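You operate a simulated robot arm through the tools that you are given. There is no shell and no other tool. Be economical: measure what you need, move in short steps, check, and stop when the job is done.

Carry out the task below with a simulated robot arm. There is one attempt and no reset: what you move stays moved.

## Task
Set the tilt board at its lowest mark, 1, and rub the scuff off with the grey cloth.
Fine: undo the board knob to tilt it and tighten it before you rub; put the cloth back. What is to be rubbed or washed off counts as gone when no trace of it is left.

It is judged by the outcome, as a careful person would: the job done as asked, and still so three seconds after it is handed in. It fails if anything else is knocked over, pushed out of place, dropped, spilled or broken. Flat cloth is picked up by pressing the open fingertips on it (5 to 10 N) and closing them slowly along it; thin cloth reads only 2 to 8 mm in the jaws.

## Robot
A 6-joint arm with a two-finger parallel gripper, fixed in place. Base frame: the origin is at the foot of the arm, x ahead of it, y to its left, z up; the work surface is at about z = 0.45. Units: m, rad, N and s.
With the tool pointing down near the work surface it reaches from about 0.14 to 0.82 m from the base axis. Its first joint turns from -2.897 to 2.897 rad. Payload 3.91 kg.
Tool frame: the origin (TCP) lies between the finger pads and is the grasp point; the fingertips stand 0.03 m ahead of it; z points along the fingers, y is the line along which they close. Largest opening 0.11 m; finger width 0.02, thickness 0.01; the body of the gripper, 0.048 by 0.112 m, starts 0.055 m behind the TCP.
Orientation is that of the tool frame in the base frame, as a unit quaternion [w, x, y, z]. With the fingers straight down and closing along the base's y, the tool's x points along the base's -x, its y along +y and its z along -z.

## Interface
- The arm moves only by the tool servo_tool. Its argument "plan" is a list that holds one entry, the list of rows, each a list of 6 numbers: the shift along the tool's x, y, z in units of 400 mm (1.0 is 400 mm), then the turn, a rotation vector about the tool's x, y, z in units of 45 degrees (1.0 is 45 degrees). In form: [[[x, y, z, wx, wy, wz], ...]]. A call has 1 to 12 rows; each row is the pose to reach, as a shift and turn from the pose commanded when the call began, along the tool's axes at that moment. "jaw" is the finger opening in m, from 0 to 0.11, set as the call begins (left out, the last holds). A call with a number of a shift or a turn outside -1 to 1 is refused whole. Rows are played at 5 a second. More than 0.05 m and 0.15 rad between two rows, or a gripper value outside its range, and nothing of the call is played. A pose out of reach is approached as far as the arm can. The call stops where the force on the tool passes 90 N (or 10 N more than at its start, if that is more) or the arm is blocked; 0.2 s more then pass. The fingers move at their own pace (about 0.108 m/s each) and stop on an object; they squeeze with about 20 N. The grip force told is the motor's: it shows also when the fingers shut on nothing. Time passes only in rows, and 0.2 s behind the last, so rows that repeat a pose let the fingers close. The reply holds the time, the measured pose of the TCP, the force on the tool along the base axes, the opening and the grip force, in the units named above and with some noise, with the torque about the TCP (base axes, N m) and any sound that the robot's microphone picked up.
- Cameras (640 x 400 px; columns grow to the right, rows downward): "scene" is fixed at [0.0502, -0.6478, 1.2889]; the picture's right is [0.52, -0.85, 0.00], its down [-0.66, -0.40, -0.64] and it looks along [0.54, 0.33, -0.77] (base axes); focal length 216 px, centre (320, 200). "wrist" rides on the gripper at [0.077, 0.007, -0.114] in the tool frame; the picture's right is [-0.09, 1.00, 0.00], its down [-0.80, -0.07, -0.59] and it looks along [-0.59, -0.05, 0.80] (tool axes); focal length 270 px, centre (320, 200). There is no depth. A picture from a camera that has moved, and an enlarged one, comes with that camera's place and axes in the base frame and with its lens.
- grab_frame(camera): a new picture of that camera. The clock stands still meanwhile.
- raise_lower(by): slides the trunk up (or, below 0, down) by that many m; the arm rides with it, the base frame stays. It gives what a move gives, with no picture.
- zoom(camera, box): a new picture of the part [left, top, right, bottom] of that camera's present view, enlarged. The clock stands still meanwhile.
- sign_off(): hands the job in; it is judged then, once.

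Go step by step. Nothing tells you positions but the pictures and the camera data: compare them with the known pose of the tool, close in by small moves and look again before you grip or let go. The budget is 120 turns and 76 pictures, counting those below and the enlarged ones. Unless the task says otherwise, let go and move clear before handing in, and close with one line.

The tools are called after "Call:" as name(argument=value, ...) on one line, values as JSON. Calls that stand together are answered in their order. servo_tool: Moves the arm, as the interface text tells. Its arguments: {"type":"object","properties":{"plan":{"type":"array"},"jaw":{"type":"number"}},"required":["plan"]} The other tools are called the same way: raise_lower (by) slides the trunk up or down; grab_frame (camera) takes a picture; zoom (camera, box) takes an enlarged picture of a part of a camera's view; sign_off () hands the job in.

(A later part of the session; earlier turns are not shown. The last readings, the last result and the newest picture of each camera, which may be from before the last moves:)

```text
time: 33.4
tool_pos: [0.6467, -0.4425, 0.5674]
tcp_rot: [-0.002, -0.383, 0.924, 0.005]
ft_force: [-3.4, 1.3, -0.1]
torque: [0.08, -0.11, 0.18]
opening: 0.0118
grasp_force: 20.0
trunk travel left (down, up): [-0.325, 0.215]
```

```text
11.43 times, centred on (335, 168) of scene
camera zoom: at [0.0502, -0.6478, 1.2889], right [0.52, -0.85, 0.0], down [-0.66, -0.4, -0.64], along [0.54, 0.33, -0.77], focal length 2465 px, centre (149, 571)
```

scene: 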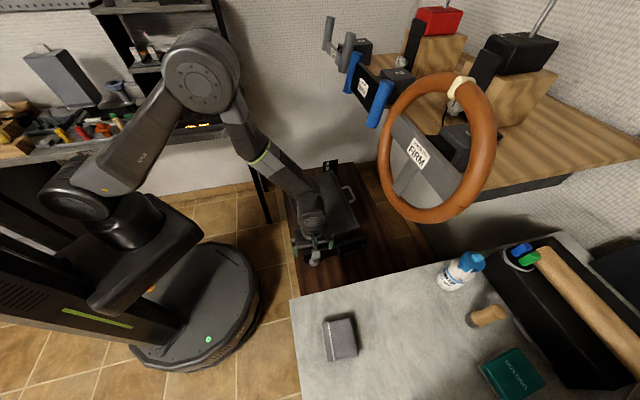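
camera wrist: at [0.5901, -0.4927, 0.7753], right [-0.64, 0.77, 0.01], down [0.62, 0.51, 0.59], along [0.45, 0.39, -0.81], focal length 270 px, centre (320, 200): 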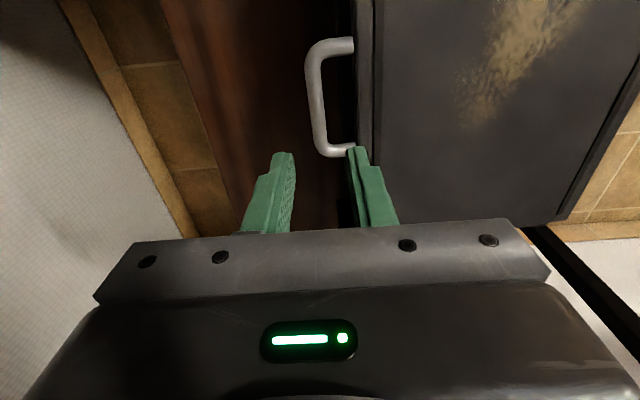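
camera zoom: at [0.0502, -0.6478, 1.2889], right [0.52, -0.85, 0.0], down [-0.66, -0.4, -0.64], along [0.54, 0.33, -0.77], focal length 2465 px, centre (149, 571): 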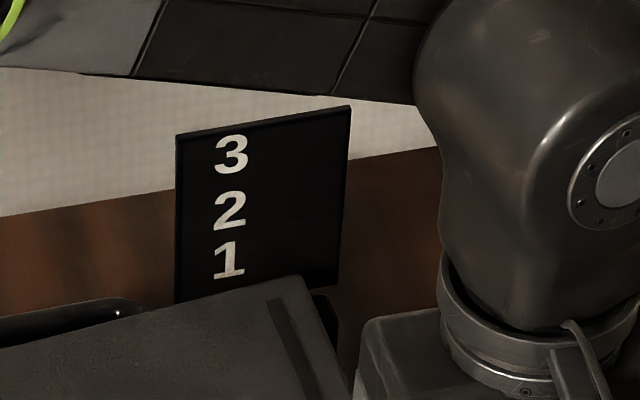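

That alignment matches what it was at mark 2 before. I'll release, rise, and travel back over the knob.

Call:
servo_tool(plan=[[[0, 0, 0, 0, 0, 0], [0, 0, 0, 0, 0, 0], [0, 0, -0.1, 0, 0, 0], [0, 0, -0.2, 0, 0, 0], [0, 0, -0.3, 0, 0, 0], [0, 0, -0.4, 0, 0, 0], [0.085, 0.085, -0.4, 0, 0, 0], [0.17, 0.17, -0.4, 0, 0, 0], [0.255, 0.255, -0.4, 0, 0, 0], [0.34, 0.34, -0.4, 0, 0, 0], [0.425, 0.425, -0.4, 0, 0, 0], [0.51, 0.51, -0.4, 0, 0, 0]]], jaw=0.028)

Call:
servo_tool(plan=[[[0.064, 0.053, 0.03, 0, 0, 0], [0.064, 0.053, 0.13, 0, 0, 0], [0.064, 0.053, 0.23, 0, 0, 0], [0.064, 0.053, 0.28, 0, 0, 0]]], jaw=0.08)

Call:
grab_frame(camera="wrist")

Call:
zoom(camera="scene", box=[270, 150, 390, 280])

```text
time: 36.0
tool_pos: [0.3629, -0.4451, 0.7328]
tcp_rot: [-0.001, -0.383, 0.924, 0.003]
ft_force: [0.2, 1.1, -0.5]
torque: [0.0, 0.0, 0.0]
opening: 0.028
grasp_force: 0.1
trunk travel left (down, up): [-0.325, 0.215]
```

```text
time: 37.0
tool_pos: [0.3251, -0.445, 0.6152]
tcp_rot: [-0.001, -0.383, 0.924, 0.004]
ft_force: [0.1, -0.2, -0.2]
torque: [0.04, 0.0, 0.0]
opening: 0.0801
grasp_force: 0.1
trunk travel left (down, up): [-0.325, 0.215]
```

```text
38 pictures are left
camera wrist: at [0.2671, -0.4957, 0.7308], right [-0.64, 0.77, 0.01], down [0.62, 0.51, 0.59], along [0.45, 0.39, -0.8], focal length 270 px, centre (320, 200)
```

wrist: 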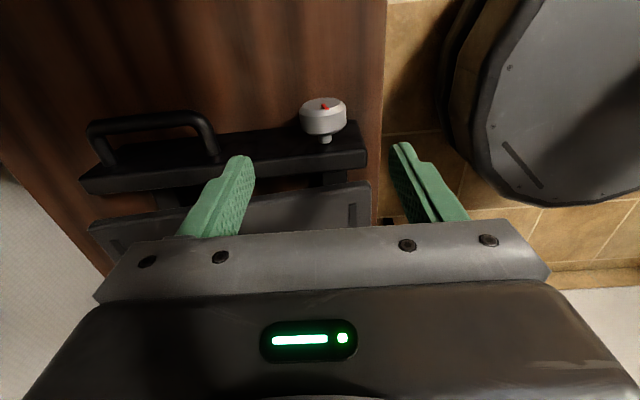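

```text
3.08 times, centred on (330, 215) of scene
camera zoom: at [0.0502, -0.6478, 1.2889], right [0.52, -0.85, 0.0], down [-0.66, -0.4, -0.64], along [0.54, 0.33, -0.77], focal length 664 px, centre (289, 154)
```

zoom: 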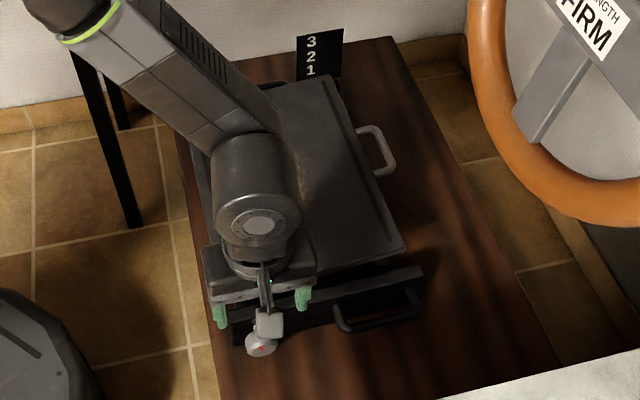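

The knob is slightly ahead and to the left of the tool. I'll lower around it, tilt to +16°, grip, and nudge the near end back about 8 mm.

Call:
servo_tool(plan=[[[-0.011, 0.008, 0.1, 0, 0, 0], [-0.011, 0.008, 0.2, 0, 0, 0], [-0.011, 0.008, 0.275, 0, 0, 0], [-0.011, 0.008, 0.275, 0.17, 0, 0], [-0.011, 0.008, 0.275, 0.33, 0, 0]]])

Call:
servo_tool(plan=[[[0, 0, 0, 0, 0, 0], [0, 0, 0, 0, 0, 0], [0, 0, 0, 0, 0, 0]]], jaw=0.0)

```text
time: 38.2
tool_pos: [0.3268, -0.4423, 0.5051]
tcp_rot: [0.049, -0.38, 0.916, -0.116]
ft_force: [0.2, -0.1, -0.1]
torque: [-0.01, 0.01, 0.03]
opening: 0.0799
grasp_force: 0.0
trunk travel left (down, up): [-0.325, 0.215]
```

```text
time: 39.0
tool_pos: [0.3275, -0.4409, 0.5067]
tcp_rot: [0.048, -0.38, 0.916, -0.117]
ft_force: [-3.5, 1.5, -0.6]
torque: [-0.05, 0.07, 0.61]
opening: 0.0397
grasp_force: 19.9
trunk travel left (down, up): [-0.325, 0.215]
```

Call:
servo_tool(plan=[[[0, -0.011, 0.003, 0, 0, 0], [0, -0.022, 0.006, 0, 0, 0], [0, -0.022, 0.006, -0.15, 0, 0], [0, -0.022, 0.006, -0.3, 0, 0], [0, -0.022, 0.006, -0.45, 0, 0], [0, -0.022, 0.006, -0.6, 0, 0], [0, -0.022, 0.006, -0.75, 0, 0], [0, -0.022, 0.006, -0.9, 0, 0], [0, -0.022, 0.006, -1.0, 0, 0]]])

Call:
grab_frame(camera="wrist")

Call:
zoom(camera="scene", box=[270, 150, 390, 280])

```text
time: 41.0
tool_pos: [0.3327, -0.4468, 0.507]
tcp_rot: [-0.101, -0.369, 0.891, 0.245]
ft_force: [1.7, 0.5, -0.2]
torque: [0.02, -0.02, 0.14]
opening: 0.04
grasp_force: 20.0
trunk travel left (down, up): [-0.325, 0.215]
```

```text
36 pictures are left
camera wrist: at [0.3154, -0.5383, 0.6089], right [-0.54, 0.67, 0.51], down [0.82, 0.31, 0.47], along [0.16, 0.68, -0.72], focal length 270 px, centre (320, 200)
```

wrist: 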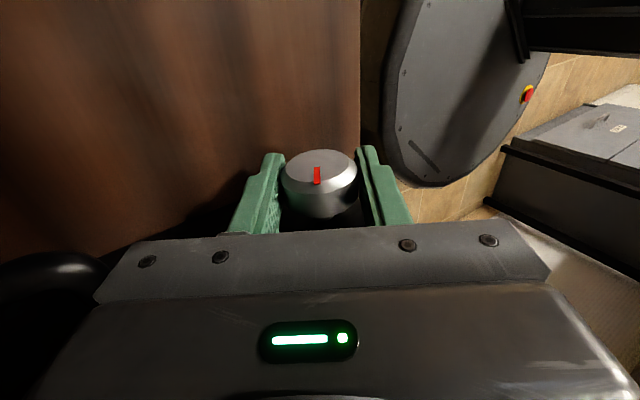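

```text
3.08 times, centred on (330, 215) of scene
camera zoom: at [0.0502, -0.6478, 1.2889], right [0.52, -0.85, 0.0], down [-0.66, -0.4, -0.64], along [0.54, 0.33, -0.77], focal length 664 px, centre (289, 154)
```

zoom: 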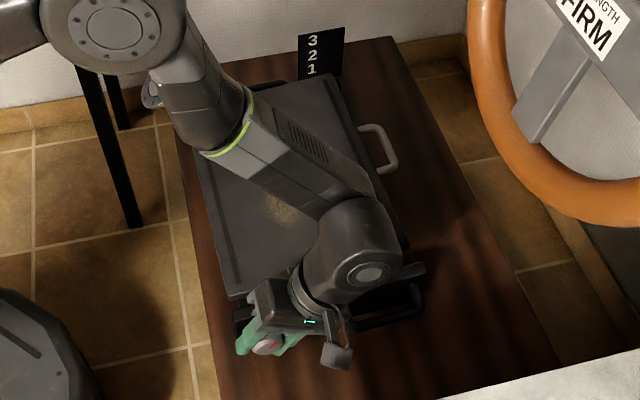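

Good, the mark turned clockwise with the gripper and the board kept its place. I'll ratchet back and turn clockwise again, watching the torque.

Call:
servo_tool(plan=[[[0, 0, 0, 0, 0, 0], [0, 0, 0, 0, 0, 0], [0, 0, 0, 0.18, 0, 0], [0, 0, 0, 0.36, 0, 0], [0, 0, 0, 0.54, 0, 0], [0, 0, 0, 0.72, 0, 0], [0, 0, 0, 0.9, 0, 0], [0, 0, 0, 1.0, 0, 0]]], jaw=0.08)

Call:
servo_tool(plan=[[[0, 0, 0, 0, 0, 0], [0, 0, 0, 0, 0, 0], [0, 0, 0, 0, 0, 0], [0, 0, 0, -0.15, 0, 0], [0, 0, 0, -0.3, 0, 0], [0, 0, 0, -0.45, 0, 0], [0, 0, 0, -0.6, 0, 0], [0, 0, 0, -0.75, 0, 0], [0, 0, 0, -0.9, 0, 0]]], jaw=0.0)

Call:
grab_frame(camera="wrist")

```text
time: 42.8
tool_pos: [0.3324, -0.4478, 0.507]
tcp_rot: [0.048, -0.38, 0.916, -0.117]
ft_force: [0.6, 0.9, -0.3]
torque: [0.04, 0.01, -0.04]
opening: 0.0801
grasp_force: 0.0
trunk travel left (down, up): [-0.325, 0.215]
```

```text
time: 44.8
tool_pos: [0.3329, -0.4477, 0.5061]
tcp_rot: [-0.087, -0.373, 0.9, 0.21]
ft_force: [2.5, 1.0, 1.6]
torque: [-0.12, 0.05, 0.24]
opening: 0.0391
grasp_force: 20.3
trunk travel left (down, up): [-0.325, 0.215]
```

```text
34 pictures are left
camera wrist: at [0.3105, -0.5329, 0.6123], right [-0.57, 0.69, 0.44], down [0.8, 0.34, 0.5], along [0.2, 0.64, -0.74], focal length 270 px, centre (320, 200)
```

wrist: 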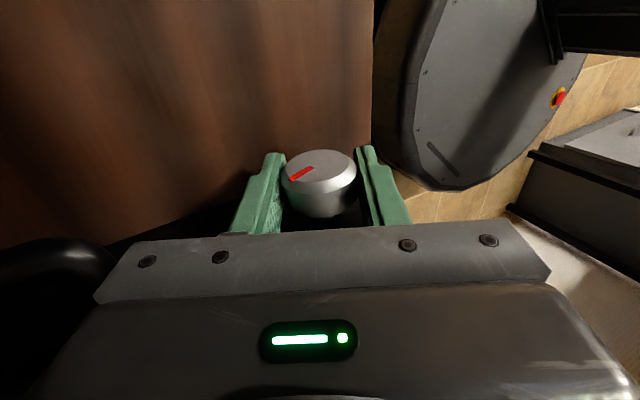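

The mark is about 15° short of where it started. One more clockwise stroke should take it to tight.

Call:
servo_tool(plan=[[[0, 0, 0, 0, 0, 0], [0, 0, 0, 0, 0, 0], [0, 0, 0, 0.18, 0, 0], [0, 0, 0, 0.36, 0, 0], [0, 0, 0, 0.54, 0, 0], [0, 0, 0, 0.72, 0, 0], [0, 0, 0, 0.9, 0, 0]]], jaw=0.08)

Call:
servo_tool(plan=[[[0, 0, 0, 0, 0, 0], [0, 0, 0, 0, 0, 0], [0, 0, 0, 0, 0, 0], [0, 0, 0, -0.1, 0, 0], [0, 0, 0, -0.2, 0, 0], [0, 0, 0, -0.3, 0, 0], [0, 0, 0, -0.38, 0, 0]]], jaw=0.0)

Call:
grab_frame(camera="wrist")

```text
time: 46.4
tool_pos: [0.3336, -0.4462, 0.5061]
tcp_rot: [0.049, -0.379, 0.917, -0.117]
ft_force: [-1.0, -0.2, 0.7]
torque: [0.0, -0.02, 0.0]
opening: 0.0801
grasp_force: 0.0
trunk travel left (down, up): [-0.325, 0.215]
```

```text
time: 48.0
tool_pos: [0.3332, -0.448, 0.5079]
tcp_rot: [-0.009, -0.383, 0.924, 0.021]
ft_force: [2.0, 3.1, 1.3]
torque: [-0.1, 0.11, 0.56]
opening: 0.04
grasp_force: 20.0
trunk travel left (down, up): [-0.325, 0.215]
```

```text
33 pictures are left
camera wrist: at [0.2784, -0.5007, 0.6224], right [-0.64, 0.77, 0.05], down [0.64, 0.5, 0.59], along [0.43, 0.41, -0.81], focal length 270 px, centre (320, 200)
```

wrist: 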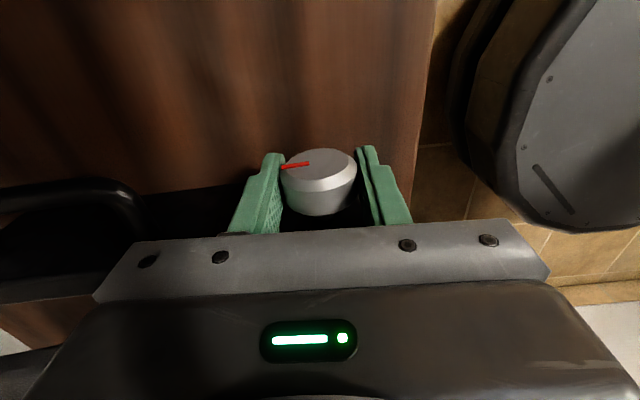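

The mark is back at about its starting position. I'll push a little further to feel for the stop.

Call:
servo_tool(plan=[[[0, 0, 0, -0.1, 0, 0], [0, 0, 0, -0.2, 0, 0], [0, 0, 0, -0.3, 0, 0], [0, 0, 0, -0.3, 0, 0]]])

Call:
grab_frame(camera="wrist")

```text
time: 49.0
tool_pos: [0.3357, -0.4481, 0.5074]
tcp_rot: [-0.054, -0.378, 0.915, 0.131]
ft_force: [2.6, -3.0, 0.4]
torque: [-0.3, -0.09, 0.34]
opening: 0.0389
grasp_force: 19.7
trunk travel left (down, up): [-0.325, 0.215]
```

```text
32 pictures are left
camera wrist: at [0.2969, -0.5197, 0.619], right [-0.61, 0.74, 0.28], down [0.73, 0.4, 0.55], along [0.3, 0.54, -0.79], focal length 270 px, centre (320, 200)
```

wrist: 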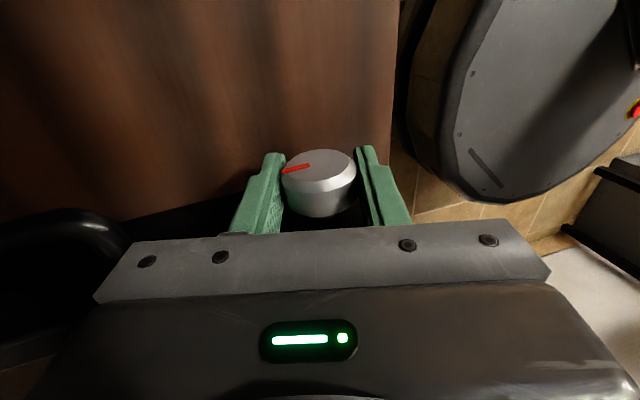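

Call:
servo_tool(plan=[[[0, 0, 0, -0.1, 0, 0], [0, 0, 0, -0.2, 0, 0], [0, 0, 0, -0.3, 0, 0], [0, 0, 0, -0.3, 0, 0]]])

Call:
grab_frame(camera="wrist")

```text
time: 50.0
tool_pos: [0.3322, -0.4476, 0.507]
tcp_rot: [-0.099, -0.37, 0.893, 0.238]
ft_force: [1.4, 1.4, 1.6]
torque: [0.12, -0.11, 0.32]
opening: 0.0401
grasp_force: 20.2
trunk travel left (down, up): [-0.325, 0.215]
```

```text
31 pictures are left
camera wrist: at [0.3145, -0.5373, 0.6097], right [-0.55, 0.67, 0.49], down [0.82, 0.31, 0.48], along [0.17, 0.67, -0.72], focal length 270 px, centre (320, 200)
```

wrist: 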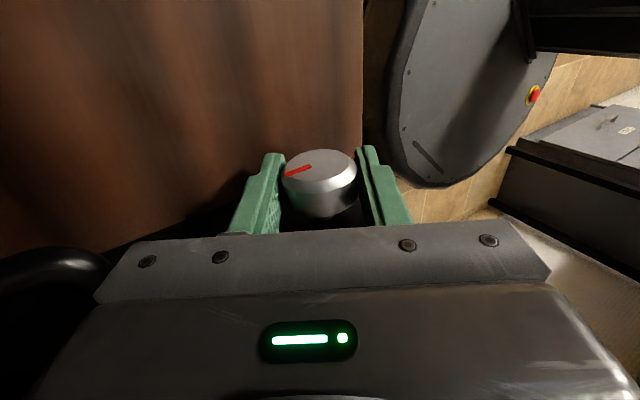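

The knob no longer follows fully and slips in the grip at its original mark angle, so it's tight. I'll release, rise and straighten up.

Call:
servo_tool(plan=[[[0, 0, 0, 0, 0, 0], [0, 0, 0, 0, 0, 0], [0, 0, -0.1, 0, 0, 0], [0, 0.03, -0.2, 0.17, 0, 0], [0, 0.09, -0.3, 0.34, 0, 0], [0, 0.14, -0.4, 0.51, 0, 0], [0, 0.2, -0.5, 0.67, 0, 0], [0, 0.26, -0.6, 0.67, 0, 0]]], jaw=0.08)

Call:
zoom(camera="scene", box=[270, 150, 390, 280])

```text
time: 51.8
tool_pos: [0.3495, -0.4689, 0.7684]
tcp_rot: [0.001, -0.383, 0.924, -0.004]
ft_force: [0.3, 1.0, -0.4]
torque: [0.01, 0.01, 0.05]
opening: 0.08
grasp_force: 0.0
trunk travel left (down, up): [-0.325, 0.215]
```

```text
3.08 times, centred on (330, 215) of scene
camera zoom: at [0.0502, -0.6478, 1.2889], right [0.52, -0.85, 0.0], down [-0.66, -0.4, -0.64], along [0.54, 0.33, -0.77], focal length 664 px, centre (289, 154)
```

zoom: 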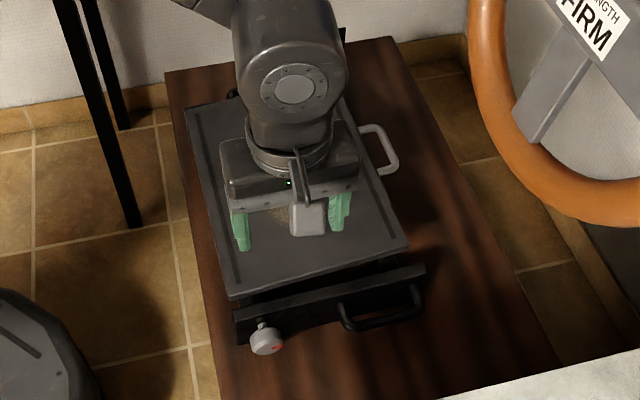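

Knob and board are back in place with the mark at tight. Now over to the grey cloth on the light table, rising first.

Call:
servo_tool(plan=[[[0, 0, -0.11, 0, 0, 0], [0, 0, -0.22, 0, 0, 0], [0, 0, -0.33, 0, 0, 0], [0.11, 0.01, -0.33, 0, 0, 0.02], [0.22, 0.02, -0.33, 0, 0, 0.04], [0.33, 0.03, -0.33, 0, 0, 0.06], [0.44, 0.04, -0.33, 0, 0, 0.08], [0.55, 0.05, -0.33, 0, 0, 0.1], [0.66, 0.06, -0.33, 0, 0, 0.12], [0.711, 0.072, -0.33, 0, 0, 0.133]]])

Call:
grab_frame(camera="wrist")

```text
time: 54.0
tool_pos: [0.1312, -0.6475, 0.8988]
tcp_rot: [0.003, -0.334, 0.943, -0.003]
ft_force: [-0.1, 0.7, 0.2]
torque: [0.01, 0.02, 0.03]
opening: 0.0801
grasp_force: 0.0
trunk travel left (down, up): [-0.325, 0.215]
```

```text
29 pictures are left
camera wrist: at [0.0663, -0.6895, 1.0139], right [-0.56, 0.83, -0.01], down [0.66, 0.45, 0.6], along [0.5, 0.33, -0.8], focal length 270 px, centre (320, 200)
```

wrist: 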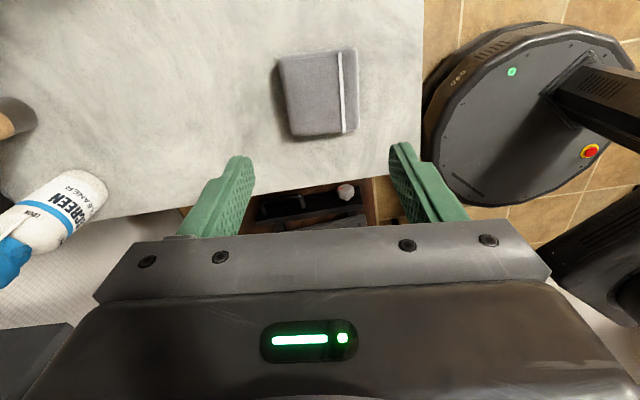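

Call:
zoom(camera="wrist", box=[265, 30, 375, 150])

```text
3.33 times, centred on (320, 90) of wrist
camera zoom: at [0.0663, -0.6895, 1.0139], right [-0.56, 0.83, -0.01], down [0.66, 0.45, 0.6], along [0.5, 0.33, -0.8], focal length 901 px, centre (320, 567)
```

zoom: 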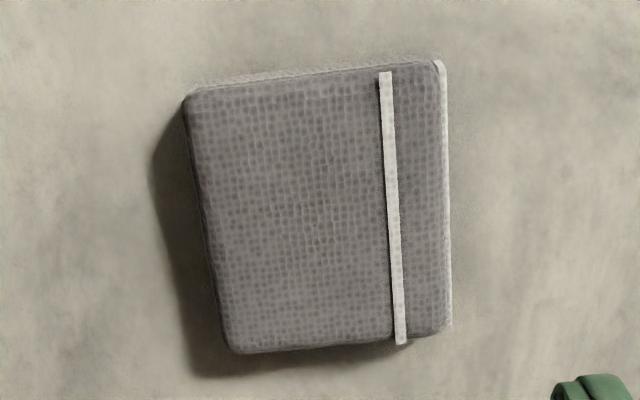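

The cloth is a folded pad about 7.3 × 7.7 cm, already lined up with the jaws. I'll open wide and come down around it, then look again.

Call:
servo_tool(plan=[[[0.008, 0, 0.1, 0, 0, 0], [0.008, 0, 0.2, 0, 0, 0], [0.008, 0, 0.28, 0, 0, 0], [0.008, 0, 0.31, 0, 0, 0]]], jaw=0.1)

Call:
grab_frame(camera="wrist")

```text
time: 55.0
tool_pos: [0.1286, -0.6479, 0.7814]
tcp_rot: [0.0, -0.335, 0.942, -0.007]
ft_force: [1.7, 3.1, 38.6]
torque: [1.91, 1.12, -0.21]
opening: 0.1003
grasp_force: 0.1
trunk travel left (down, up): [-0.325, 0.215]
```

```text
27 pictures are left
camera wrist: at [0.0641, -0.6898, 0.896], right [-0.56, 0.83, -0.01], down [0.66, 0.46, 0.59], along [0.5, 0.32, -0.81], focal length 270 px, centre (320, 200)
```

wrist: 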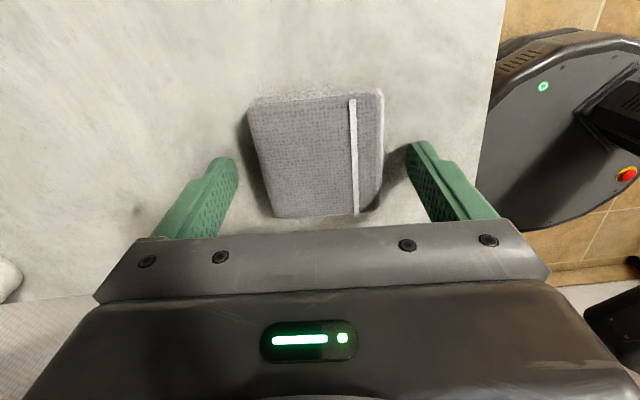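

The tips touched the table at z≈0.751, higher than I estimated. I'll raise 3–4 mm off it, centre on the pad, and close.

Call:
servo_tool(plan=[[[0, 0, -0.023, 0, 0, 0], [0.015, 0, -0.023, 0, 0, 0], [0.015, 0, -0.023, 0, 0, 0]]])

Call:
servo_tool(plan=[[[0, 0, 0, 0, 0, 0], [0, 0, 0, 0, 0, 0], [0, 0, 0, 0, 0, 0], [0, 0, 0, 0, 0, 0]]], jaw=0.06)

Call:
grab_frame(camera="wrist")

```text
time: 55.8
tool_pos: [0.1226, -0.654, 0.7832]
tcp_rot: [0.002, -0.334, 0.943, -0.003]
ft_force: [-0.4, 0.9, -0.4]
torque: [-0.02, 0.01, 0.01]
opening: 0.0998
grasp_force: 0.0
trunk travel left (down, up): [-0.325, 0.215]
```

```text
time: 56.8
tool_pos: [0.1224, -0.6537, 0.784]
tcp_rot: [0.001, -0.334, 0.943, -0.003]
ft_force: [0.3, 0.6, 0.3]
torque: [0.0, 0.0, 0.01]
opening: 0.0642
grasp_force: 20.1
trunk travel left (down, up): [-0.325, 0.215]
```

```text
26 pictures are left
camera wrist: at [0.0584, -0.6956, 0.8987], right [-0.56, 0.83, -0.01], down [0.66, 0.45, 0.6], along [0.5, 0.33, -0.8], focal length 270 px, centre (320, 200)
```

wrist: 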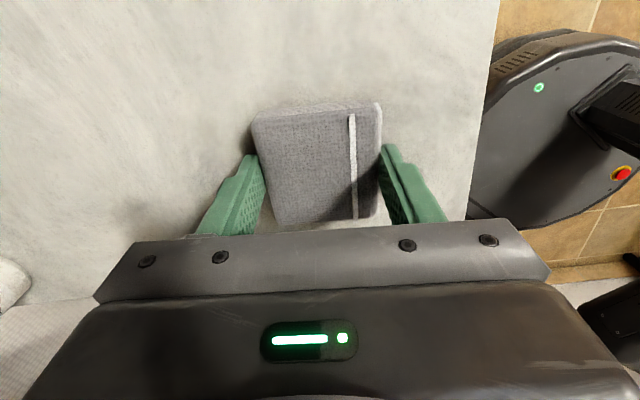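

The pad is held at 64 mm and the grip is firm. I'll lift it and carry it toward the board by a path that swings wide of the wheel.

Call:
servo_tool(plan=[[[0, 0, -0.03, 0, 0, 0], [0, 0, -0.1, 0, 0, 0], [0, 0, -0.2, 0, 0, 0], [0, 0, -0.29, 0, 0, 0], [-0.094, 0.055, -0.29, 0, 0, 0], [-0.188, 0.11, -0.29, 0, 0, 0], [-0.283, 0.165, -0.29, 0, 0, 0], [-0.378, 0.22, -0.29, 0, 0, 0], [-0.472, 0.274, -0.29, 0, 0, 0]]], jaw=0.03)

Call:
grab_frame(camera="scene")

```text
time: 58.8
tool_pos: [0.2035, -0.449, 0.9004]
tcp_rot: [0.001, -0.334, 0.943, -0.004]
ft_force: [0.7, 0.6, 0.4]
torque: [-0.02, -0.02, -0.03]
opening: 0.0639
grasp_force: 20.2
trunk travel left (down, up): [-0.325, 0.215]
```

```text
25 pictures are left
```

scene: 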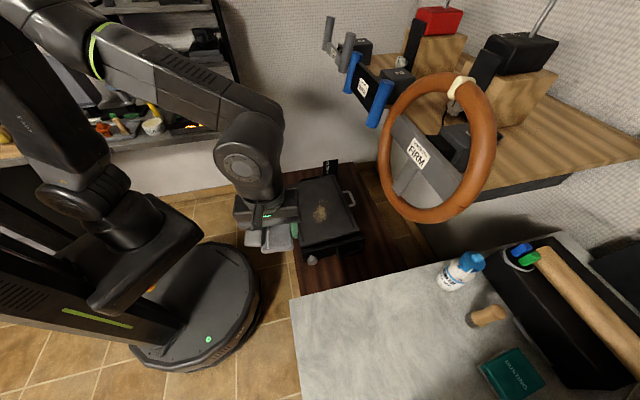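

The pad is held well. Now moving over the scuff and squaring up with the board.

Call:
servo_tool(plan=[[[-0.106, -0.045, 0, 0, 0, -0.02], [-0.212, -0.09, 0, 0, 0, -0.04], [-0.318, -0.135, 0, 0, 0, -0.06], [-0.424, -0.18, 0, 0, 0, -0.08], [-0.53, -0.225, 0, 0, 0, -0.1], [-0.636, -0.27, 0, 0, 0, -0.12], [-0.745, -0.32, 0, 0, 0, -0.133], [-0.745, -0.32, 0.12, 0, 0, -0.133], [-0.745, -0.32, 0.24, 0, 0, -0.133], [-0.745, -0.32, 0.36, 0, 0, -0.133], [-0.745, -0.32, 0.48, 0, 0, -0.133], [-0.745, -0.32, 0.6, 0, 0, -0.133]]])

Call:
zoom(camera="scene", box=[270, 150, 390, 280])

Call:
grab_frame(camera="wrist")

```text
time: 61.4
tool_pos: [0.517, -0.361, 0.6591]
tcp_rot: [0.003, -0.383, 0.924, -0.004]
ft_force: [-0.9, -0.4, -1.3]
torque: [-0.06, -0.01, 0.01]
opening: 0.064
grasp_force: 19.9
trunk travel left (down, up): [-0.325, 0.215]
```

```text
3.08 times, centred on (330, 215) of scene
camera zoom: at [0.0502, -0.6478, 1.2889], right [0.52, -0.85, 0.0], down [-0.66, -0.4, -0.64], along [0.54, 0.33, -0.77], focal length 664 px, centre (289, 154)
```

zoom: 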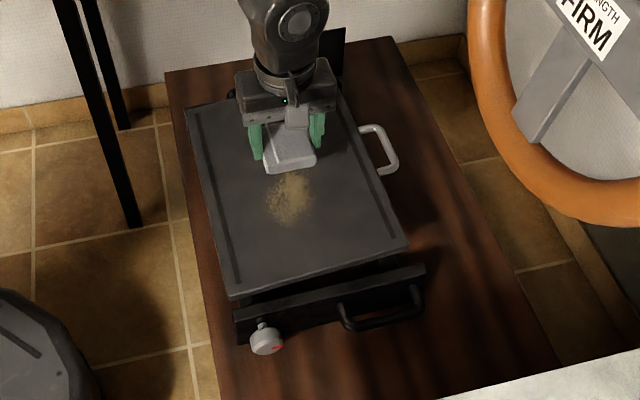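

```text
23 pictures are left
camera wrist: at [0.4568, -0.4098, 0.7739], right [-0.64, 0.77, -0.01], down [0.61, 0.52, 0.6], along [0.46, 0.38, -0.8], focal length 270 px, centre (320, 200)
```

wrist: 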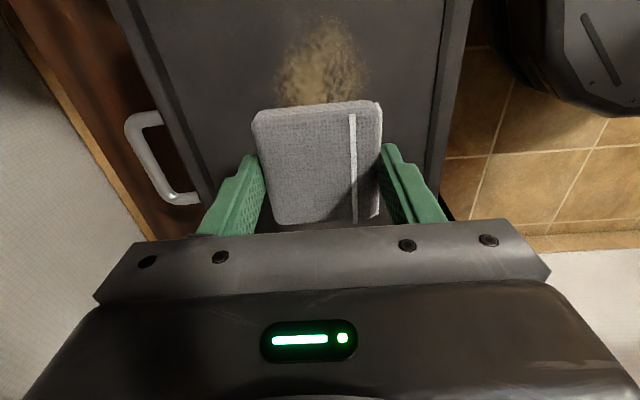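

The scuff spans roughly 13 cm along the board. I'll tilt about 5.5° to match the board face and come down close to it.

Call:
servo_tool(plan=[[[0, 0, 0.06, 0.06, 0, 0], [0, 0, 0.12, 0.122, 0, 0], [0, 0, 0.19, 0.122, 0, 0], [0, 0, 0.205, 0.122, 0, 0]]])

Call:
servo_tool(plan=[[[0, 0, 0.005, 0, 0, 0], [0, 0, 0.01, 0, 0, 0]]])

```text
time: 62.4
tool_pos: [0.5138, -0.3634, 0.5853]
tcp_rot: [0.023, -0.383, 0.922, -0.054]
ft_force: [-7.7, 7.1, 70.1]
torque: [1.88, 1.93, 0.08]
opening: 0.0642
grasp_force: 19.7
trunk travel left (down, up): [-0.325, 0.215]
```

```text
time: 62.9
tool_pos: [0.5141, -0.3638, 0.5851]
tcp_rot: [0.023, -0.383, 0.922, -0.053]
ft_force: [-19.8, 14.8, 55.4]
torque: [1.91, 1.94, 0.05]
opening: 0.0644
grasp_force: 20.1
trunk travel left (down, up): [-0.325, 0.215]
stopped in row 2: the force on the tool passed its limit at 93 N (the readings are from after the stop); the commanded pose is now the measured one
```

Contact came early, at the pad's hinge-side edge, so the board is much flatter at mark 1 than I assumed, close to level. I'll lift off at once, straighten the tool, and come down gently.

Call:
servo_tool(plan=[[[0, 0, -0.02, 0, 0, 0], [0, 0, -0.04, 0, 0, 0], [0, 0, -0.04, -0.14, 0, 0], [0, 0, -0.04, -0.14, 0, 0]]])

Call:
grab_frame(camera="wrist")

Call:
zoom(camera="scene", box=[270, 150, 390, 280])

```text
time: 63.9
tool_pos: [0.5148, -0.3631, 0.5957]
tcp_rot: [0.0, -0.384, 0.923, 0.0]
ft_force: [-0.6, 0.1, -1.4]
torque: [-0.01, -0.02, 0.03]
opening: 0.0642
grasp_force: 20.0
trunk travel left (down, up): [-0.325, 0.215]
```

```text
22 pictures are left
camera wrist: at [0.4565, -0.4133, 0.7098], right [-0.64, 0.77, 0.0], down [0.61, 0.52, 0.6], along [0.46, 0.38, -0.8], focal length 270 px, centre (320, 200)
```

wrist: 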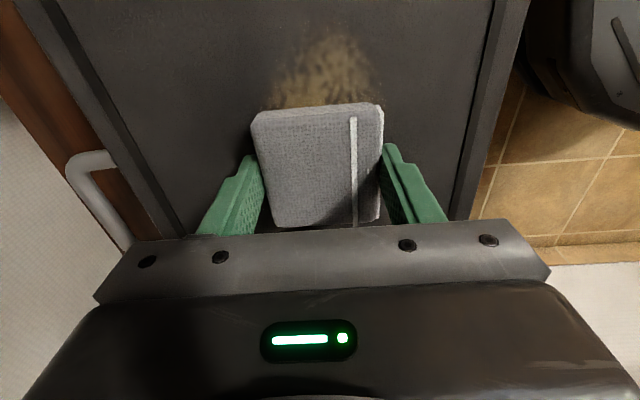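

```text
3.08 times, centred on (330, 215) of scene
camera zoom: at [0.0502, -0.6478, 1.2889], right [0.52, -0.85, 0.0], down [-0.66, -0.4, -0.64], along [0.54, 0.33, -0.77], focal length 664 px, centre (289, 154)
```

zoom: 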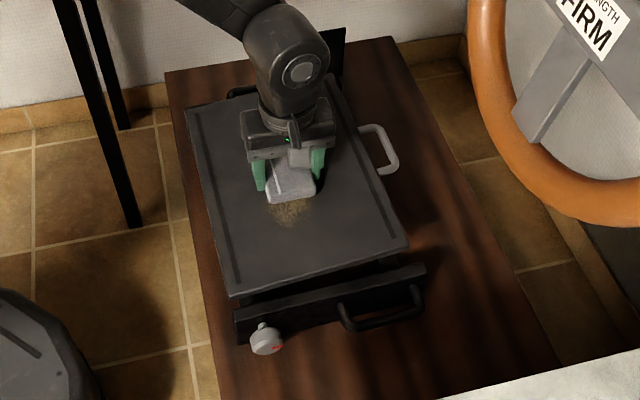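

The pad and board are unchanged. I'll descend in small steps with the tool upright.

Call:
servo_tool(plan=[[[0, 0, 0.012, 0, 0, 0], [0, 0, 0.024, 0, 0, 0], [0, 0, 0.024, 0, 0, 0]]])

Call:
servo_tool(plan=[[[0, 0, 0.005, 0, 0, 0], [0, 0, 0.005, 0, 0, 0]]])

Call:
servo_tool(plan=[[[0, 0, 0.005, 0, 0, 0], [0, 0, 0.005, 0, 0, 0]]])

```text
time: 64.7
tool_pos: [0.5157, -0.3643, 0.5878]
tcp_rot: [0.002, -0.384, 0.923, -0.002]
ft_force: [-2.2, -0.6, 15.9]
torque: [-0.44, -0.36, -0.1]
opening: 0.064
grasp_force: 20.3
trunk travel left (down, up): [-0.325, 0.215]
```

```text
time: 65.3
tool_pos: [0.5153, -0.3642, 0.5873]
tcp_rot: [0.002, -0.383, 0.924, -0.002]
ft_force: [-4.4, 0.9, 35.9]
torque: [-0.98, -0.84, -0.09]
opening: 0.0641
grasp_force: 20.1
trunk travel left (down, up): [-0.325, 0.215]
```

```text
time: 65.9
tool_pos: [0.515, -0.3642, 0.5872]
tcp_rot: [0.003, -0.383, 0.924, -0.004]
ft_force: [-6.0, 2.7, 54.9]
torque: [-1.56, -1.36, -0.17]
opening: 0.0641
grasp_force: 19.8
trunk travel left (down, up): [-0.325, 0.215]
```

The upright tool touches on the outer edge, so the board is tilted about 4.9°. I'll lift slightly, match that tilt, and settle with light pressure.

Call:
servo_tool(plan=[[[0, 0, -0.02, 0, 0, 0], [0, 0, -0.02, 0.109, 0, 0], [0, 0, -0.01, 0.109, 0, 0], [0, 0, -0.006, 0.109, 0, 0], [0, 0, -0.006, 0.109, 0, 0]]])

```text
time: 67.1
tool_pos: [0.5149, -0.3628, 0.5849]
tcp_rot: [0.017, -0.383, 0.923, -0.04]
ft_force: [-8.2, 9.1, 14.0]
torque: [-0.14, -0.19, 0.07]
opening: 0.0638
grasp_force: 19.3
trunk travel left (down, up): [-0.325, 0.215]
```

Flat contact at about 14 N. I'll make the first back-and-forth strokes along the board.

Call:
servo_tool(plan=[[[0.07, 0, 0, 0.02, 0, 0], [0.144, 0, 0, 0.02, 0, 0], [0.07, 0, 0, 0.02, 0, 0], [0, 0, 0, 0.02, 0, 0], [-0.09, 0, 0, 0.02, 0, 0], [-0.18, 0, 0, 0.02, 0, 0], [-0.09, 0, 0, 0.02, 0, 0], [0, 0, 0, 0.02, 0, 0], [0.07, 0, 0, 0.02, 0, 0], [0.144, 0, 0, 0.02, 0, 0], [0.07, 0, 0, 0.02, 0, 0], [0, 0, 0, 0.02, 0, 0]]])

Call:
zoom(camera="scene", box=[270, 150, 390, 280])

```text
time: 69.7
tool_pos: [0.5155, -0.3644, 0.5863]
tcp_rot: [0.02, -0.383, 0.922, -0.047]
ft_force: [-0.5, 0.3, 0.2]
torque: [0.02, -0.01, 0.03]
opening: 0.0638
grasp_force: 19.8
trunk travel left (down, up): [-0.325, 0.215]
```

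```text
3.08 times, centred on (330, 215) of scene
camera zoom: at [0.0502, -0.6478, 1.2889], right [0.52, -0.85, 0.0], down [-0.66, -0.4, -0.64], along [0.54, 0.33, -0.77], focal length 664 px, centre (289, 154)
```

zoom: 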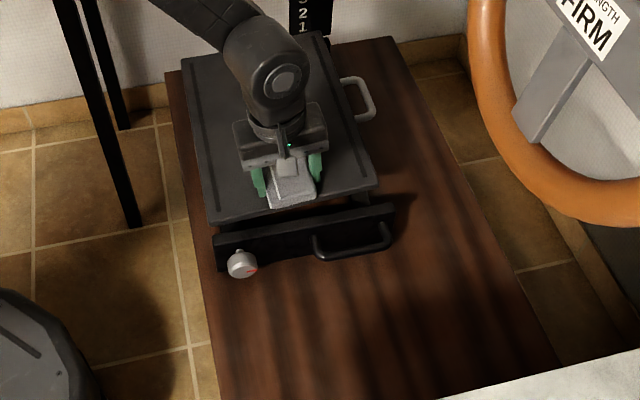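

The strokes dragged the whole board about 11 cm toward the far end, so I must stop and fix that. First I'll raise the pad and look.

Call:
servo_tool(plan=[[[0, 0, -0.05, 0, 0, 0], [0, 0, -0.15, 0, 0, 0], [0, 0, -0.25, 0, 0, 0]]])

Call:
zoom(camera="scene", box=[260, 120, 400, 260])

Call:
grab_frame(camera="wrist")

```text
time: 70.5
tool_pos: [0.5037, -0.3578, 0.6872]
tcp_rot: [0.02, -0.383, 0.922, -0.047]
ft_force: [-0.4, 0.1, -0.1]
torque: [0.0, 0.0, -0.02]
opening: 0.0639
grasp_force: 20.1
trunk travel left (down, up): [-0.325, 0.215]
```

```text
2.86 times, centred on (330, 190) of scene
camera zoom: at [0.0502, -0.6478, 1.2889], right [0.52, -0.85, 0.0], down [-0.66, -0.4, -0.64], along [0.54, 0.33, -0.77], focal length 616 px, centre (291, 229)
```

zoom: 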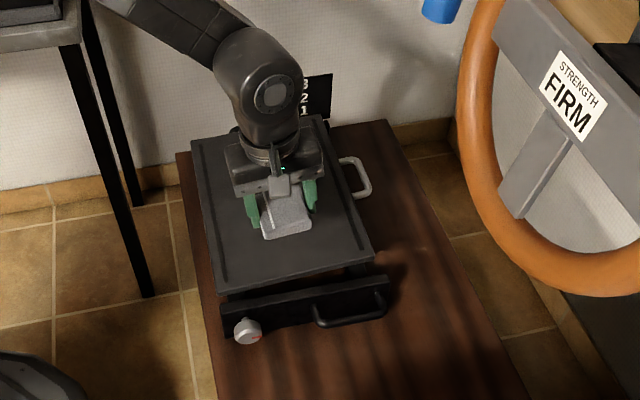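

```text
18 pictures are left
camera wrist: at [0.4363, -0.3993, 0.7998], right [-0.64, 0.76, -0.1], down [0.57, 0.56, 0.6], along [0.51, 0.32, -0.79], focal length 270 px, centre (320, 200)
```

wrist: 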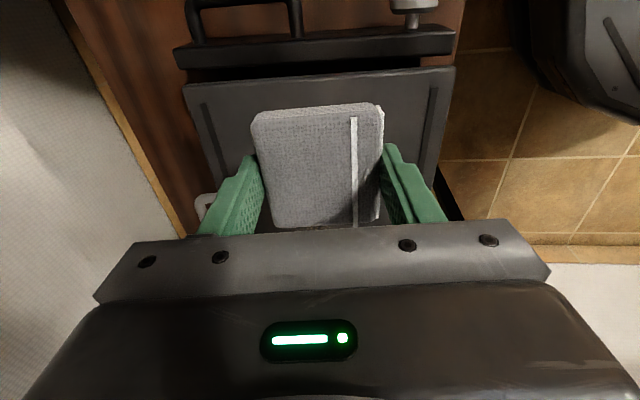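

The board is otherwise intact, about 12 cm toward the far end. I'll press the pad near the board's middle and drag the frame back the same way it slid. First I move over the middle and down to just above it.

Call:
servo_tool(plan=[[[-0.1, 0.01, 0, -0.02, 0, 0], [-0.2, 0.02, 0, -0.02, 0, 0], [-0.2925, 0.03, 0, -0.02, 0, 0], [-0.2925, 0.03, 0.1, -0.02, 0, 0], [-0.2925, 0.03, 0.2, -0.02, 0, 0], [-0.2925, 0.03, 0.24, -0.02, 0, 0], [-0.2925, 0.03, 0.24, -0.02, 0, 0]]])

Call:
servo_tool(plan=[[[0, 0, 0.006, 0, 0, 0], [0, 0, 0.006, 0, 0, 0]]])

Call:
servo_tool(plan=[[[0, 0, 0.005, 0, 0, 0], [0, 0, 0.005, 0, 0, 0]]])

```text
time: 72.1
tool_pos: [0.5885, -0.2733, 0.5867]
tcp_rot: [0.017, -0.383, 0.923, -0.04]
ft_force: [0.0, -0.5, -0.7]
torque: [0.0, 0.0, 0.0]
opening: 0.0638
grasp_force: 19.9
trunk travel left (down, up): [-0.325, 0.215]
```

```text
time: 72.7
tool_pos: [0.589, -0.2734, 0.5848]
tcp_rot: [0.017, -0.383, 0.923, -0.04]
ft_force: [0.4, 0.2, -0.9]
torque: [0.02, -0.01, 0.0]
opening: 0.064
grasp_force: 19.9
trunk travel left (down, up): [-0.325, 0.215]
```

```text
time: 73.3
tool_pos: [0.5902, -0.2724, 0.5835]
tcp_rot: [0.018, -0.384, 0.922, -0.04]
ft_force: [-0.2, 0.7, 3.8]
torque: [-0.2, 0.0, -0.01]
opening: 0.0639
grasp_force: 19.9
trunk travel left (down, up): [-0.325, 0.215]
```

Contact at 4 N. I'll press to about 25 N and drag toward the near end by 5 cm, then check.

Call:
servo_tool(plan=[[[0, 0, 0.006, 0, 0, 0], [0.02, -0.002, 0.006, 0, 0, 0], [0.04, -0.005, 0.006, 0, 0, 0], [0.06, -0.008, 0.006, 0, 0, 0], [0.08, -0.01, 0.006, 0, 0, 0], [0.1, -0.012, 0.006, 0, 0, 0], [0.125, -0.015, 0.006, 0, 0, 0]]])

Call:
zoom(camera="scene", box=[270, 150, 390, 280])

```text
time: 74.9
tool_pos: [0.559, -0.312, 0.5835]
tcp_rot: [0.019, -0.384, 0.922, -0.041]
ft_force: [9.0, 12.3, 34.6]
torque: [-0.76, -1.06, 0.58]
opening: 0.0639
grasp_force: 19.4
trunk travel left (down, up): [-0.325, 0.215]
```

```text
3.08 times, centred on (330, 215) of scene
camera zoom: at [0.0502, -0.6478, 1.2889], right [0.52, -0.85, 0.0], down [-0.66, -0.4, -0.64], along [0.54, 0.33, -0.77], focal length 664 px, centre (289, 154)
```

zoom: 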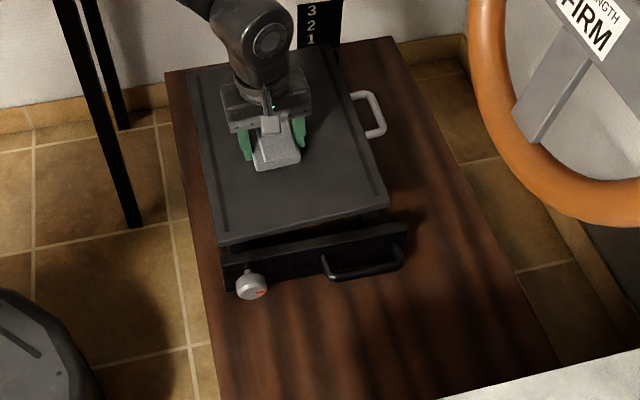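

Dragging works and the frame is coming back. I'll continue the remaining 7 cm or so.

Call:
servo_tool(plan=[[[0.02, -0.002, 0, 0, 0, 0], [0.04, -0.005, 0, 0, 0, 0], [0.06, -0.008, 0, 0, 0, 0], [0.08, -0.01, 0, 0, 0, 0], [0.1, -0.012, 0, 0, 0, 0], [0.12, -0.014, 0, 0, 0, 0], [0.14, -0.016, 0, 0, 0, 0], [0.155, -0.018, 0, 0, 0, 0]]])

Call:
zoom(camera="scene", box=[270, 150, 390, 280])

```text
time: 76.7
tool_pos: [0.5202, -0.3601, 0.582]
tcp_rot: [0.017, -0.383, 0.923, -0.04]
ft_force: [9.5, 13.7, 33.1]
torque: [-0.63, -1.12, 0.69]
opening: 0.0641
grasp_force: 19.8
trunk travel left (down, up): [-0.325, 0.215]
```

```text
3.08 times, centred on (330, 215) of scene
camera zoom: at [0.0502, -0.6478, 1.2889], right [0.52, -0.85, 0.0], down [-0.66, -0.4, -0.64], along [0.54, 0.33, -0.77], focal length 664 px, centre (289, 154)
```

zoom: 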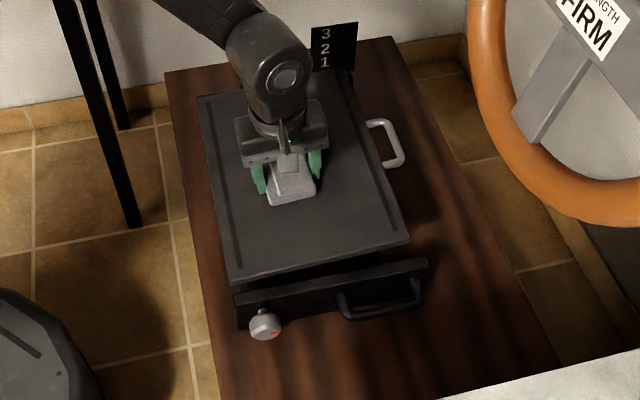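

Nearly back: about 2 cm more toward the near end, and the far end is swung outward by around 3 cm. I'll finish the drag, then lift and press near the far end to swing it back.

Call:
servo_tool(plan=[[[0.02, 0, 0, 0, 0, 0], [0.04, 0, 0, 0, 0, 0], [0.055, 0, 0, 0, 0, 0], [0.055, 0, -0.03, 0, 0, 0], [-0.05, 0, -0.03, 0, 0, 0], [-0.15, 0, -0.03, 0, 0, 0], [-0.25, 0, -0.03, 0, 0, 0], [-0.33, 0, -0.03, 0, 0, 0], [-0.33, 0, -0.005, 0, 0, 0], [-0.33, 0, -0.005, 0, 0, 0]]])

```text
time: 78.9
tool_pos: [0.6114, -0.2657, 0.5837]
tcp_rot: [0.018, -0.383, 0.923, -0.04]
ft_force: [-3.6, 1.6, 8.1]
torque: [-0.23, -0.09, -0.12]
opening: 0.0638
grasp_force: 20.2
trunk travel left (down, up): [-0.325, 0.215]
```

Call:
servo_tool(plan=[[[0, 0, 0.006, 0, 0, 0], [0, 0.012, 0.006, 0, 0, 0], [0, 0.025, 0.006, 0, 0, 0], [0, 0.037, 0.006, 0, 0, 0], [0, 0.05, 0.006, 0, 0, 0], [0, 0.06, 0.006, 0, 0, 0], [0, 0.06, -0.05, 0, 0, 0], [0, 0.06, -0.15, 0, 0, 0], [0.05, 0.15, -0.25, 0, 0, 0]]])

Call:
zoom(camera="scene", box=[270, 150, 390, 280])

```text
refused: row 9 steps farther than a row can; nothing moved
```

```text
3.08 times, centred on (330, 215) of scene
camera zoom: at [0.0502, -0.6478, 1.2889], right [0.52, -0.85, 0.0], down [-0.66, -0.4, -0.64], along [0.54, 0.33, -0.77], focal length 664 px, centre (289, 154)
```

zoom: 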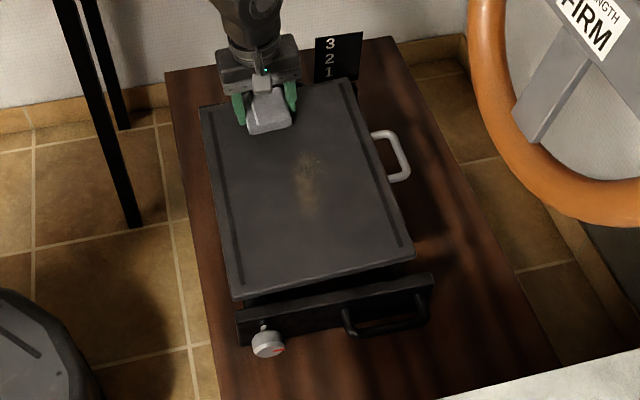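

The near end is right where it started, and only a faint scuff trace remains. Now I'll swing the far end inward with the pad.

Call:
servo_tool(plan=[[[0, 0, 0.006, 0, 0, 0], [0, 0.012, 0.006, 0, 0, 0], [0, 0.025, 0.006, 0, 0, 0], [0, 0.037, 0.006, 0, 0, 0], [0, 0.05, 0.006, 0, 0, 0], [0, 0.06, 0.006, 0, 0, 0], [0, 0.06, -0.05, 0, 0, 0]]])

Call:
zoom(camera="scene", box=[270, 150, 390, 280])

```text
time: 80.5
tool_pos: [0.5935, -0.2467, 0.5989]
tcp_rot: [0.015, -0.383, 0.923, -0.039]
ft_force: [1.3, -0.5, 0.4]
torque: [-0.01, 0.01, 0.0]
opening: 0.0639
grasp_force: 19.8
trunk travel left (down, up): [-0.325, 0.215]
```

```text
3.08 times, centred on (330, 215) of scene
camera zoom: at [0.0502, -0.6478, 1.2889], right [0.52, -0.85, 0.0], down [-0.66, -0.4, -0.64], along [0.54, 0.33, -0.77], focal length 664 px, centre (289, 154)
```

zoom: 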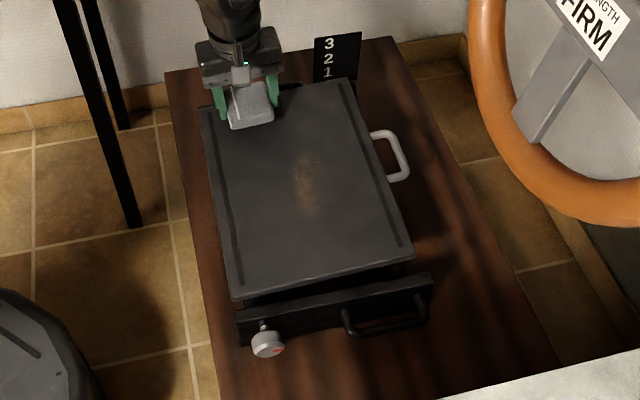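

The pad slipped there, so I'll square the far end later with the handle. First I'll finish the remaining trace at b≈-0.65, using light pressure.

Call:
servo_tool(plan=[[[0.1, -0.035, 0, 0, 0, 0], [0.2, -0.07, 0, 0, 0, 0], [0.3, -0.105, 0, 0, 0, 0], [0.3625, -0.1325, 0, 0, 0, 0], [0.3625, -0.1325, 0.04, 0, 0, 0], [0.3625, -0.1325, 0.045, 0, 0, 0], [0.3625, -0.1325, 0.045, 0, 0, 0]]])

```text
time: 82.1
tool_pos: [0.5315, -0.3921, 0.5867]
tcp_rot: [0.016, -0.383, 0.923, -0.04]
ft_force: [-0.3, 0.2, -0.3]
torque: [-0.02, 0.03, -0.02]
opening: 0.0638
grasp_force: 20.1
trunk travel left (down, up): [-0.325, 0.215]
```

Call:
servo_tool(plan=[[[0, 0, 0.004, 0, 0, 0], [0, 0, 0.004, 0, 0, 0]]])

```text
time: 82.7
tool_pos: [0.532, -0.392, 0.5858]
tcp_rot: [0.017, -0.383, 0.923, -0.04]
ft_force: [-1.3, -0.4, 3.7]
torque: [-0.15, -0.05, -0.02]
opening: 0.0638
grasp_force: 20.0
trunk travel left (down, up): [-0.325, 0.215]
```

Light contact at 4 N. Now slow strokes along the trace.

Call:
servo_tool(plan=[[[0, 0, 0.002, 0, 0, 0], [0.05, 0, 0.002, 0, 0, 0], [0.1, 0, 0.002, 0, 0, 0], [0.05, 0, 0.002, 0, 0, 0], [0, 0, 0.002, 0, 0, 0], [-0.05, 0, 0.002, 0, 0, 0], [-0.1, 0, 0.002, 0, 0, 0], [-0.15, 0, 0.002, 0, 0, 0], [-0.1, 0, 0.002, 0, 0, 0], [-0.05, 0, 0.002, 0, 0, 0], [0, 0, 0.002, 0, 0, 0]]])

Call:
zoom(camera="scene", box=[270, 150, 390, 280])

```text
time: 85.1
tool_pos: [0.5305, -0.3895, 0.5858]
tcp_rot: [0.018, -0.383, 0.923, -0.041]
ft_force: [3.6, 4.0, 11.4]
torque: [-0.25, -0.44, 0.18]
opening: 0.064
grasp_force: 20.3
trunk travel left (down, up): [-0.325, 0.215]
```

```text
3.08 times, centred on (330, 215) of scene
camera zoom: at [0.0502, -0.6478, 1.2889], right [0.52, -0.85, 0.0], down [-0.66, -0.4, -0.64], along [0.54, 0.33, -0.77], focal length 664 px, centre (289, 154)
```

zoom: 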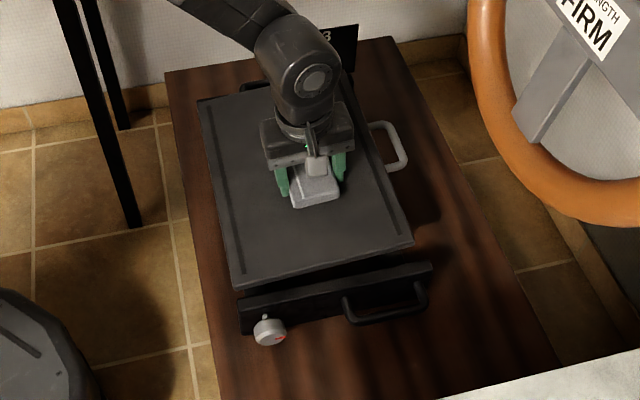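

Call:
servo_tool(plan=[[[0, 0, -0.05, 0, 0, 0], [-0.05, 0.08, -0.1, 0, 0, 0], [-0.12, 0.16, -0.12, 0, 0, 0], [-0.2, 0.24, -0.14, 0, 0, 0], [-0.28, 0.32, -0.16, 0, 0, 0]]])

Call:
zoom(camera="scene", box=[285, 160, 365, 250])

```text
time: 86.3
tool_pos: [0.5205, -0.2171, 0.6394]
tcp_rot: [0.018, -0.382, 0.923, -0.039]
ft_force: [-0.5, -0.5, 0.5]
torque: [-0.01, 0.02, 0.0]
opening: 0.0641
grasp_force: 20.1
trunk travel left (down, up): [-0.325, 0.215]
```

```text
4.44 times, centred on (325, 205) of scene
camera zoom: at [0.0502, -0.6478, 1.2889], right [0.52, -0.85, 0.0], down [-0.66, -0.4, -0.64], along [0.54, 0.33, -0.77], focal length 959 px, centre (298, 178)
```

zoom: 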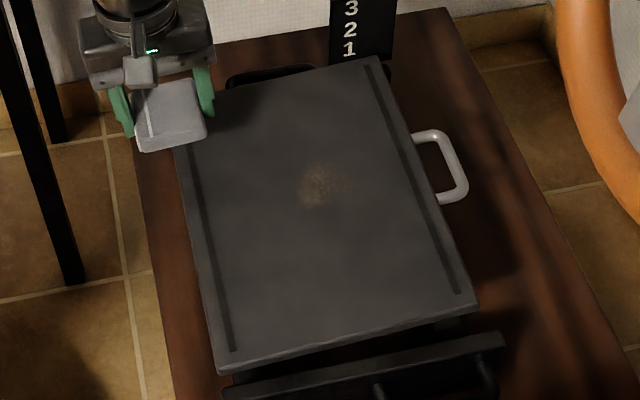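

Only a small patch remains, at about (0.568, -0.357), which the pad's contacting edge hadn't passed over. I'll adjust the tilt slightly and go to that spot.

Call:
servo_tool(plan=[[[0.02, -0.1, 0.02, 0.015, 0.015, 0], [0.04, -0.2, 0.06, 0.015, 0.015, 0], [0.06, -0.309, 0.08, 0.015, 0.015, 0], [0.06, -0.309, 0.14, 0.015, 0.015, 0], [0.06, -0.309, 0.154, 0.015, 0.015, 0], [0.06, -0.309, 0.154, 0.015, 0.015, 0]]])

Call:
servo_tool(plan=[[[0, 0, 0.005, 0, 0, 0], [0, 0, 0.005, 0, 0, 0]]])

```text
time: 87.7
tool_pos: [0.5908, -0.3241, 0.5865]
tcp_rot: [0.014, -0.382, 0.923, -0.047]
ft_force: [-0.2, -0.2, -0.5]
torque: [0.02, 0.0, -0.01]
opening: 0.064
grasp_force: 20.1
trunk travel left (down, up): [-0.325, 0.215]
```

```text
time: 88.3
tool_pos: [0.591, -0.3248, 0.5854]
tcp_rot: [0.014, -0.382, 0.923, -0.049]
ft_force: [0.4, 0.1, 8.3]
torque: [0.38, -0.05, 0.02]
opening: 0.064
grasp_force: 19.8
trunk travel left (down, up): [-0.325, 0.215]
```

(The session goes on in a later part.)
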